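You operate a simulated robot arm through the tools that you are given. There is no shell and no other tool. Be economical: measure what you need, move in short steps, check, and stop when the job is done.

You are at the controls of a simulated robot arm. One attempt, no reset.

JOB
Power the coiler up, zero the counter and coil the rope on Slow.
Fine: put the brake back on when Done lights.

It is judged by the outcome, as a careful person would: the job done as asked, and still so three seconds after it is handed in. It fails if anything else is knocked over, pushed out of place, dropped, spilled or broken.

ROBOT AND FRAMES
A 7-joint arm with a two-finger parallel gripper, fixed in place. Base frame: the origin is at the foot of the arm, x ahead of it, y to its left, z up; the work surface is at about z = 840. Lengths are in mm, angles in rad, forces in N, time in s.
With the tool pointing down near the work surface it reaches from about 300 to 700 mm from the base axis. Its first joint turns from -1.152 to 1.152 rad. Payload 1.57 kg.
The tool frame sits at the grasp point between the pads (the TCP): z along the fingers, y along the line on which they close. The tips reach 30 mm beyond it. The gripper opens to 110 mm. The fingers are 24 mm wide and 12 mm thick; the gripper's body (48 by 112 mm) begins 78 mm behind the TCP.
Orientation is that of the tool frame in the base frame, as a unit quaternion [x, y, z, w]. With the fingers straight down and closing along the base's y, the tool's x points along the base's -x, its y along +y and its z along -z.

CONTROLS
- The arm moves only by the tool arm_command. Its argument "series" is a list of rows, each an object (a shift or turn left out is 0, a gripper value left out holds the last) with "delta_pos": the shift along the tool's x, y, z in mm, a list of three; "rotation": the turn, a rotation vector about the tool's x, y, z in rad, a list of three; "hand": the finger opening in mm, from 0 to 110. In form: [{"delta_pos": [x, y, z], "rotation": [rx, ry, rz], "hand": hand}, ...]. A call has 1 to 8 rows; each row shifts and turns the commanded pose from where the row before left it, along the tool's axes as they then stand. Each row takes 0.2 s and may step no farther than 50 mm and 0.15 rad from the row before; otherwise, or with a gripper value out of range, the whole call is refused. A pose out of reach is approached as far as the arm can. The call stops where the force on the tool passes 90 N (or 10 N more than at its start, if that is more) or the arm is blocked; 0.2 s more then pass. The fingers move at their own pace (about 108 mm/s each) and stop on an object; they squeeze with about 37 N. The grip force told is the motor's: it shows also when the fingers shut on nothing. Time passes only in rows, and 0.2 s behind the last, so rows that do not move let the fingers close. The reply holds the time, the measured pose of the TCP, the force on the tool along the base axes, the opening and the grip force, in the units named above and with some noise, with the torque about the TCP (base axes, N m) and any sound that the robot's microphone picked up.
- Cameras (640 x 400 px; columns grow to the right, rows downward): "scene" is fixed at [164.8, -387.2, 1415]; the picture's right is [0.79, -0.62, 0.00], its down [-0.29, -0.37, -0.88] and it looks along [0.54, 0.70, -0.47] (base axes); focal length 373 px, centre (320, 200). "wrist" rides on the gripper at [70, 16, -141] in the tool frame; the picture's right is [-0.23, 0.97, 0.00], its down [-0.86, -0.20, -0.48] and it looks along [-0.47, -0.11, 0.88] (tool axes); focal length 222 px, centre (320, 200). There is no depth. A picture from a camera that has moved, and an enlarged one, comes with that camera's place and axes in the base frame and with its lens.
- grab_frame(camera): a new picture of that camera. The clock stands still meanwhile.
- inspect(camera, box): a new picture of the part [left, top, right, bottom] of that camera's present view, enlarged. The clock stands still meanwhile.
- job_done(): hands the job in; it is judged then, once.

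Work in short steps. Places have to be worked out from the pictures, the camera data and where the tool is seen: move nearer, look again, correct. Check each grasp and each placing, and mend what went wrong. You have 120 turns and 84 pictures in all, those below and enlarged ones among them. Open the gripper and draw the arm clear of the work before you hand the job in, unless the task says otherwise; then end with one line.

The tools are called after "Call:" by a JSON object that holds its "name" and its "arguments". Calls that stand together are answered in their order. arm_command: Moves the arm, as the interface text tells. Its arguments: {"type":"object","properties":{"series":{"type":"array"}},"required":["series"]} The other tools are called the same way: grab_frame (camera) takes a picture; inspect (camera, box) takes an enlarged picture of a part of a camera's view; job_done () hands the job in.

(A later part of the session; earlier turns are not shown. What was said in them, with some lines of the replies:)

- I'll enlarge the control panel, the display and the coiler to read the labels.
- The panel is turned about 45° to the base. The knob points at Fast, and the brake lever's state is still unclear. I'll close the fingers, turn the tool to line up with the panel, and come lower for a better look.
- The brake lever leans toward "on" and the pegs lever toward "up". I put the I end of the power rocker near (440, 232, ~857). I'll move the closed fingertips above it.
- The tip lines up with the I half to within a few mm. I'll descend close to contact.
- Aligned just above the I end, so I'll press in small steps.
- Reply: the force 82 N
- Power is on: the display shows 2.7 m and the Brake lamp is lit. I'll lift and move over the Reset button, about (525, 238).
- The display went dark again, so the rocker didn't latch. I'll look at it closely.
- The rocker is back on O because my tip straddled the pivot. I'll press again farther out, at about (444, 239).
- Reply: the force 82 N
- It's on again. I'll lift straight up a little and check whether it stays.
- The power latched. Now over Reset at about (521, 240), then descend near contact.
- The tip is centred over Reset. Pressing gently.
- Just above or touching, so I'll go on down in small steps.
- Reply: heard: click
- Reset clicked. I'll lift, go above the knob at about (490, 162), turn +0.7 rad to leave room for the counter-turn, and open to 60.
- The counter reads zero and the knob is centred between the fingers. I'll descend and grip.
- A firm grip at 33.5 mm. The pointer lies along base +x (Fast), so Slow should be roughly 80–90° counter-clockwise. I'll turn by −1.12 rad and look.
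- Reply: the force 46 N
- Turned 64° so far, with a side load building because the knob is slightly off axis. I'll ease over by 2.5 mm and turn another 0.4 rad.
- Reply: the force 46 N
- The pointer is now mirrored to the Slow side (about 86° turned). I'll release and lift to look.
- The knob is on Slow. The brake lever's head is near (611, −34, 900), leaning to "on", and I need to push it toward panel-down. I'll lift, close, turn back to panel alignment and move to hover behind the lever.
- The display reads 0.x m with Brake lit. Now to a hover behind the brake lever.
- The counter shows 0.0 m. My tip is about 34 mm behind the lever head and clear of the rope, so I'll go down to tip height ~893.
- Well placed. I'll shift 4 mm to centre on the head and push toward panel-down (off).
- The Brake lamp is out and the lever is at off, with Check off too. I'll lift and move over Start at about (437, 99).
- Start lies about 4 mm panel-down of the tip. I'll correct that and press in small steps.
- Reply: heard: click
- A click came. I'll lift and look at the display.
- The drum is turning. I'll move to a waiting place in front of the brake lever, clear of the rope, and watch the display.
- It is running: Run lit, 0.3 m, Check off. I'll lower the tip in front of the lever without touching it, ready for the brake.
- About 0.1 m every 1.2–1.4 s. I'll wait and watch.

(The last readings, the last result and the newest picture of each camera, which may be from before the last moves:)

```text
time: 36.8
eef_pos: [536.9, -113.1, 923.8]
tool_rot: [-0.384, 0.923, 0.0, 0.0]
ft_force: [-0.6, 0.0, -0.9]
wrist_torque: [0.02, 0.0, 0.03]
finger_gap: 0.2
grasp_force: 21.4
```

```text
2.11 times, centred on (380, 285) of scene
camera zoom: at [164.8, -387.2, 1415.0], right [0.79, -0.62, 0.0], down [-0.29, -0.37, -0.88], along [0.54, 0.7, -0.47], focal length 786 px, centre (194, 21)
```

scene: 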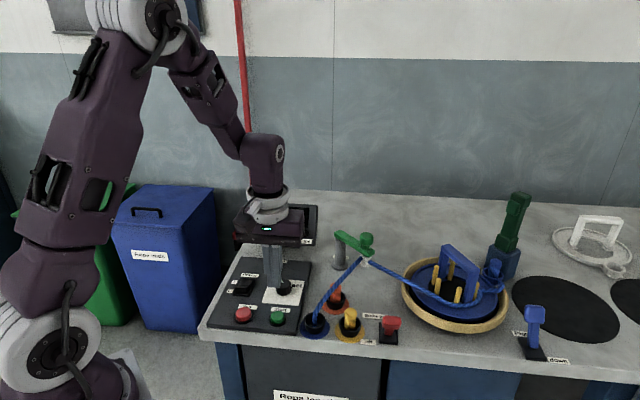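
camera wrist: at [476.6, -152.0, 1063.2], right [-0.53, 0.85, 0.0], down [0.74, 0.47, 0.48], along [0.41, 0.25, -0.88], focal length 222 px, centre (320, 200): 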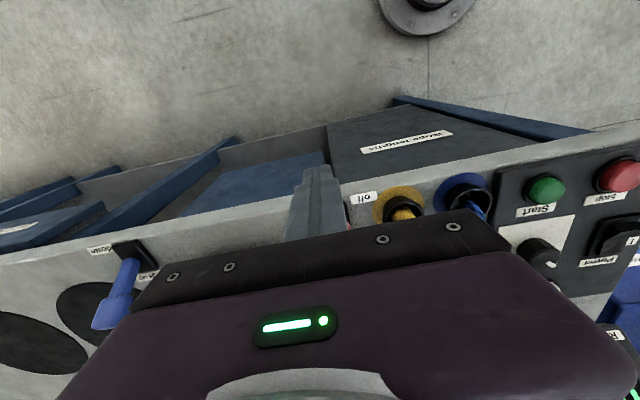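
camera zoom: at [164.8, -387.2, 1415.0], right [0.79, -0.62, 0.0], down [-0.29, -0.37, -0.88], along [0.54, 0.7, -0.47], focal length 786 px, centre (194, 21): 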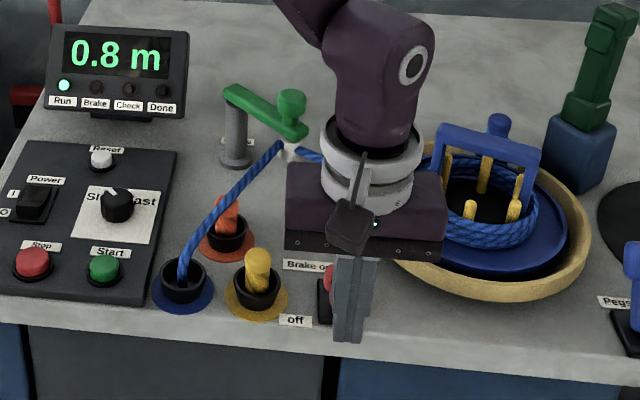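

Coiling well at 0.8 m, so I keep watching.

Call:
{"name": "arm_command", "arguments": {"series": [{}, {}, {}, {}, {}, {}, {}, {}]}}

Call:
{"name": "arm_command", "arguments": {"series": [{}, {}, {}, {}, {}, {}, {}, {}]}}

Call:
{"name": "inspect", "arguments": {"camera": "scene", "box": [230, 190, 530, 380]}}

```text
time: 38.6
eef_pos: [536.9, -113.2, 922.7]
tool_rot: [-0.384, 0.923, -0.001, 0.0]
ft_force: [0.7, 0.6, -0.8]
wrist_torque: [-0.04, 0.02, -0.02]
finger_gap: 0.0
grasp_force: 21.0
```

```text
time: 40.4
eef_pos: [537.5, -113.4, 922.4]
tool_rot: [-0.384, 0.923, 0.0, 0.0]
ft_force: [0.0, 0.0, -0.6]
wrist_torque: [-0.01, -0.05, 0.0]
finger_gap: 0.0
grasp_force: 21.0
```

```text
2.11 times, centred on (380, 285) of scene
camera zoom: at [164.8, -387.2, 1415.0], right [0.79, -0.62, 0.0], down [-0.29, -0.37, -0.88], along [0.54, 0.7, -0.47], focal length 786 px, centre (194, 21)
```

zoom: 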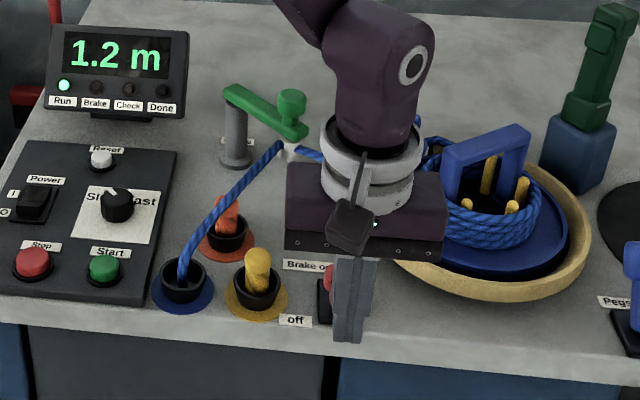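

1.2 m and nothing amiss. Still waiting.

Call:
{"name": "arm_command", "arguments": {"series": [{}, {}, {}, {}, {}, {}, {}, {}]}}

Call:
{"name": "arm_command", "arguments": {"series": [{}, {}, {}, {}, {}, {}, {}, {}]}}

Call:
{"name": "inspect", "arguments": {"camera": "scene", "box": [230, 190, 530, 380]}}

```text
time: 42.2
eef_pos: [535.9, -113.3, 922.8]
tool_rot: [-0.384, 0.923, 0.0, 0.001]
ft_force: [0.7, -0.4, -0.8]
wrist_torque: [-0.04, -0.01, 0.01]
finger_gap: 0.0
grasp_force: 21.4
```

```text
time: 44.0
eef_pos: [536.2, -112.9, 922.0]
tool_rot: [-0.385, 0.923, 0.0, 0.0]
ft_force: [0.1, -0.3, -0.1]
wrist_torque: [0.02, 0.04, 0.03]
finger_gap: 0.3
grasp_force: 22.1
```

```text
2.11 times, centred on (380, 285) of scene
camera zoom: at [164.8, -387.2, 1415.0], right [0.79, -0.62, 0.0], down [-0.29, -0.37, -0.88], along [0.54, 0.7, -0.47], focal length 786 px, centre (194, 21)
```

zoom: 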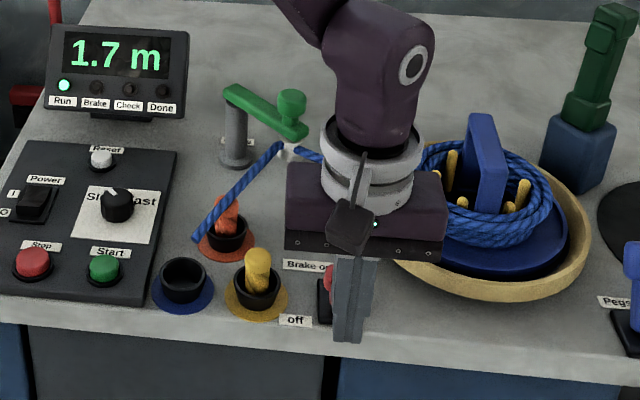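

The rope's tail has left the pot, so it is nearly done. Shorter waits now.

Call:
{"name": "arm_command", "arguments": {"series": [{}, {}, {}, {}, {}, {}, {}, {}]}}

Call:
{"name": "inspect", "arguments": {"camera": "scene", "box": [230, 190, 530, 380]}}

```text
time: 45.8
eef_pos: [536.2, -113.3, 922.0]
tool_rot: [-0.384, 0.923, 0.0, -0.001]
ft_force: [-0.5, 0.6, -0.4]
wrist_torque: [0.0, 0.02, -0.01]
finger_gap: 0.1
grasp_force: 21.3
```

```text
2.11 times, centred on (380, 285) of scene
camera zoom: at [164.8, -387.2, 1415.0], right [0.79, -0.62, 0.0], down [-0.29, -0.37, -0.88], along [0.54, 0.7, -0.47], focal length 786 px, centre (194, 21)
```

zoom: 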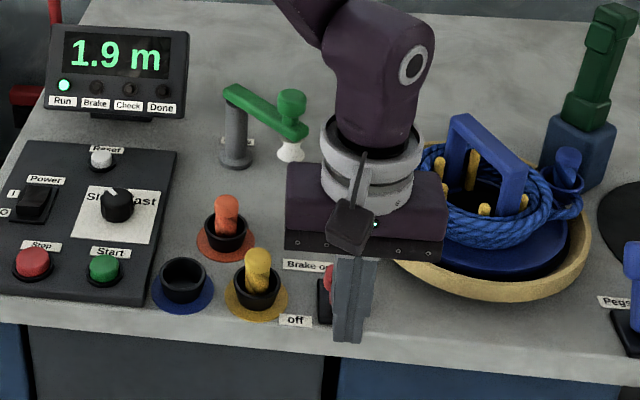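

Call:
{"name": "arm_command", "arguments": {"series": [{}, {}, {}, {}, {}, {}]}}

Call:
{"name": "inspect", "arguments": {"camera": "scene", "box": [230, 190, 530, 380]}}

```text
time: 47.2
eef_pos: [535.8, -113.2, 922.5]
tool_rot: [-0.384, 0.923, 0.0, 0.0]
ft_force: [0.4, 0.2, 0.5]
wrist_torque: [0.03, 0.02, 0.02]
finger_gap: 0.0
grasp_force: 21.7
```

```text
2.11 times, centred on (380, 285) of scene
camera zoom: at [164.8, -387.2, 1415.0], right [0.79, -0.62, 0.0], down [-0.29, -0.37, -0.88], along [0.54, 0.7, -0.47], focal length 786 px, centre (194, 21)
```

zoom: 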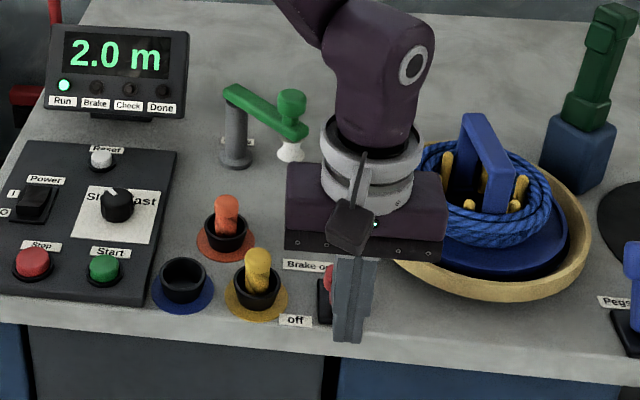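

2.0 m, Run still lit, Done not yet.

Call:
{"name": "arm_command", "arguments": {"series": [{}, {}, {}, {}, {}, {}]}}

Call:
{"name": "inspect", "arguments": {"camera": "scene", "box": [230, 190, 530, 380]}}

```text
time: 48.6
eef_pos: [537.2, -113.3, 922.6]
tool_rot: [-0.384, 0.923, -0.001, 0.001]
ft_force: [-0.1, -0.5, -0.6]
wrist_torque: [0.04, 0.04, 0.02]
finger_gap: 0.0
grasp_force: 21.0
```

```text
2.11 times, centred on (380, 285) of scene
camera zoom: at [164.8, -387.2, 1415.0], right [0.79, -0.62, 0.0], down [-0.29, -0.37, -0.88], along [0.54, 0.7, -0.47], focal length 786 px, centre (194, 21)
```

zoom: 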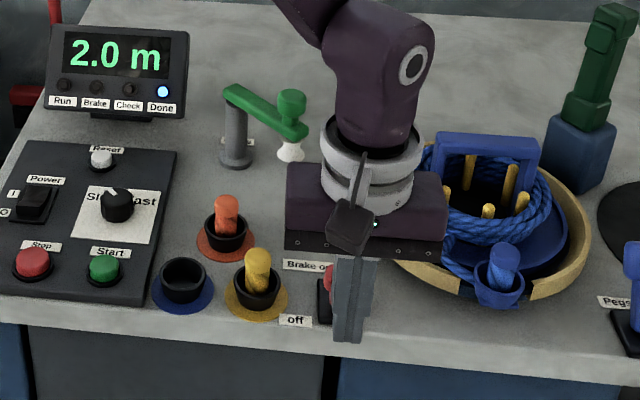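

Done is lit, Run is off, and the drum has stopped. I'll push the lever toward "on".

Call:
{"name": "arm_command", "arguments": {"series": [{"delta_pos": [-12, 0, 0]}, {"delta_pos": [-12, 0, 0]}, {"delta_pos": [-12, 0, 0]}, {"delta_pos": [-12, 0, 0]}, {"delta_pos": [-10, 0, 0]}, {"delta_pos": [-9, 0, 0]}, {}]}}

Call:
{"name": "inspect", "arguments": {"camera": "scene", "box": [230, 190, 530, 380]}}

```text
time: 50.2
eef_pos: [583.5, -64.1, 921.7]
tool_rot: [-0.385, 0.923, 0.0, 0.0]
ft_force: [0.1, 0.2, 0.5]
wrist_torque: [-0.01, 0.01, 0.03]
finger_gap: 0.0
grasp_force: 21.9
```

```text
2.11 times, centred on (380, 285) of scene
camera zoom: at [164.8, -387.2, 1415.0], right [0.79, -0.62, 0.0], down [-0.29, -0.37, -0.88], along [0.54, 0.7, -0.47], focal length 786 px, centre (194, 21)
```

zoom: 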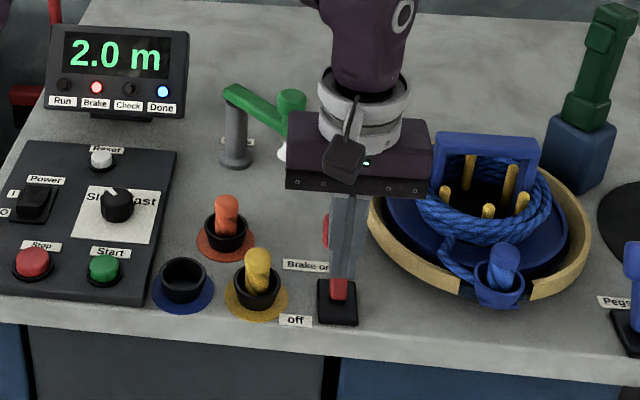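

The Brake lamp is lit with Done. I'll draw back, lift well clear and open the gripper.

Call:
{"name": "arm_command", "arguments": {"series": [{"delta_pos": [25, 0, 0]}, {"delta_pos": [25, 0, -10]}, {"delta_pos": [0, 0, -45]}, {"delta_pos": [0, 0, -45]}, {"delta_pos": [0, 0, -45]}, {"delta_pos": [20, 0, -45], "hand": 100}, {"delta_pos": [20, 0, -20]}, {}]}}

Call:
{"name": "grab_frame", "arguments": {"camera": "scene"}}

Call:
{"name": "inspect", "arguments": {"camera": "scene", "box": [230, 190, 530, 380]}}

```text
time: 52.0
eef_pos: [522.3, -128.5, 1132.9]
tool_rot: [-0.383, 0.924, 0.0, 0.0]
ft_force: [-0.6, 0.4, -0.7]
wrist_torque: [-0.02, 0.01, 0.04]
finger_gap: 99.8
grasp_force: 0.1
```

```text
34 pictures are left
```

scene: 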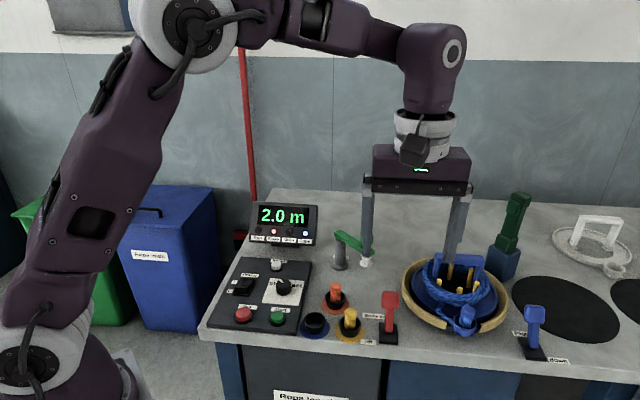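

```text
2.11 times, centred on (380, 285) of scene
camera zoom: at [164.8, -387.2, 1415.0], right [0.79, -0.62, 0.0], down [-0.29, -0.37, -0.88], along [0.54, 0.7, -0.47], focal length 786 px, centre (194, 21)
```

zoom: 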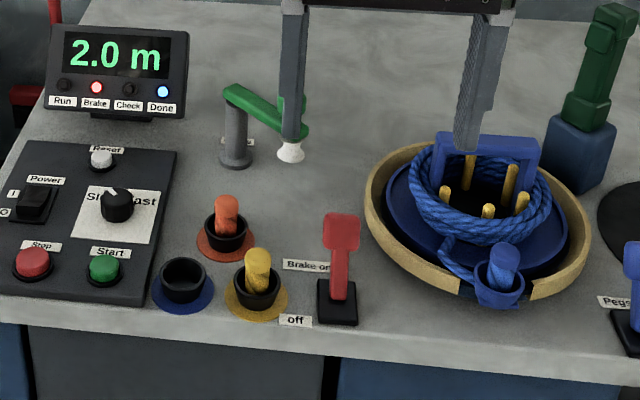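

The rope is coiled, Done and Brake are lit, the lever is on, and the arm is clear. Handing in.

Call:
{"name": "job_done", "arguments": {}}

```text
The job is handed in.
```

The coiler is powered up and the counter was zeroed; the rope (2.0 m on the counter) is coiled on Slow, and the brake went back on after Done lit. The first press on the power switch did not latch, so I pressed it a second time.
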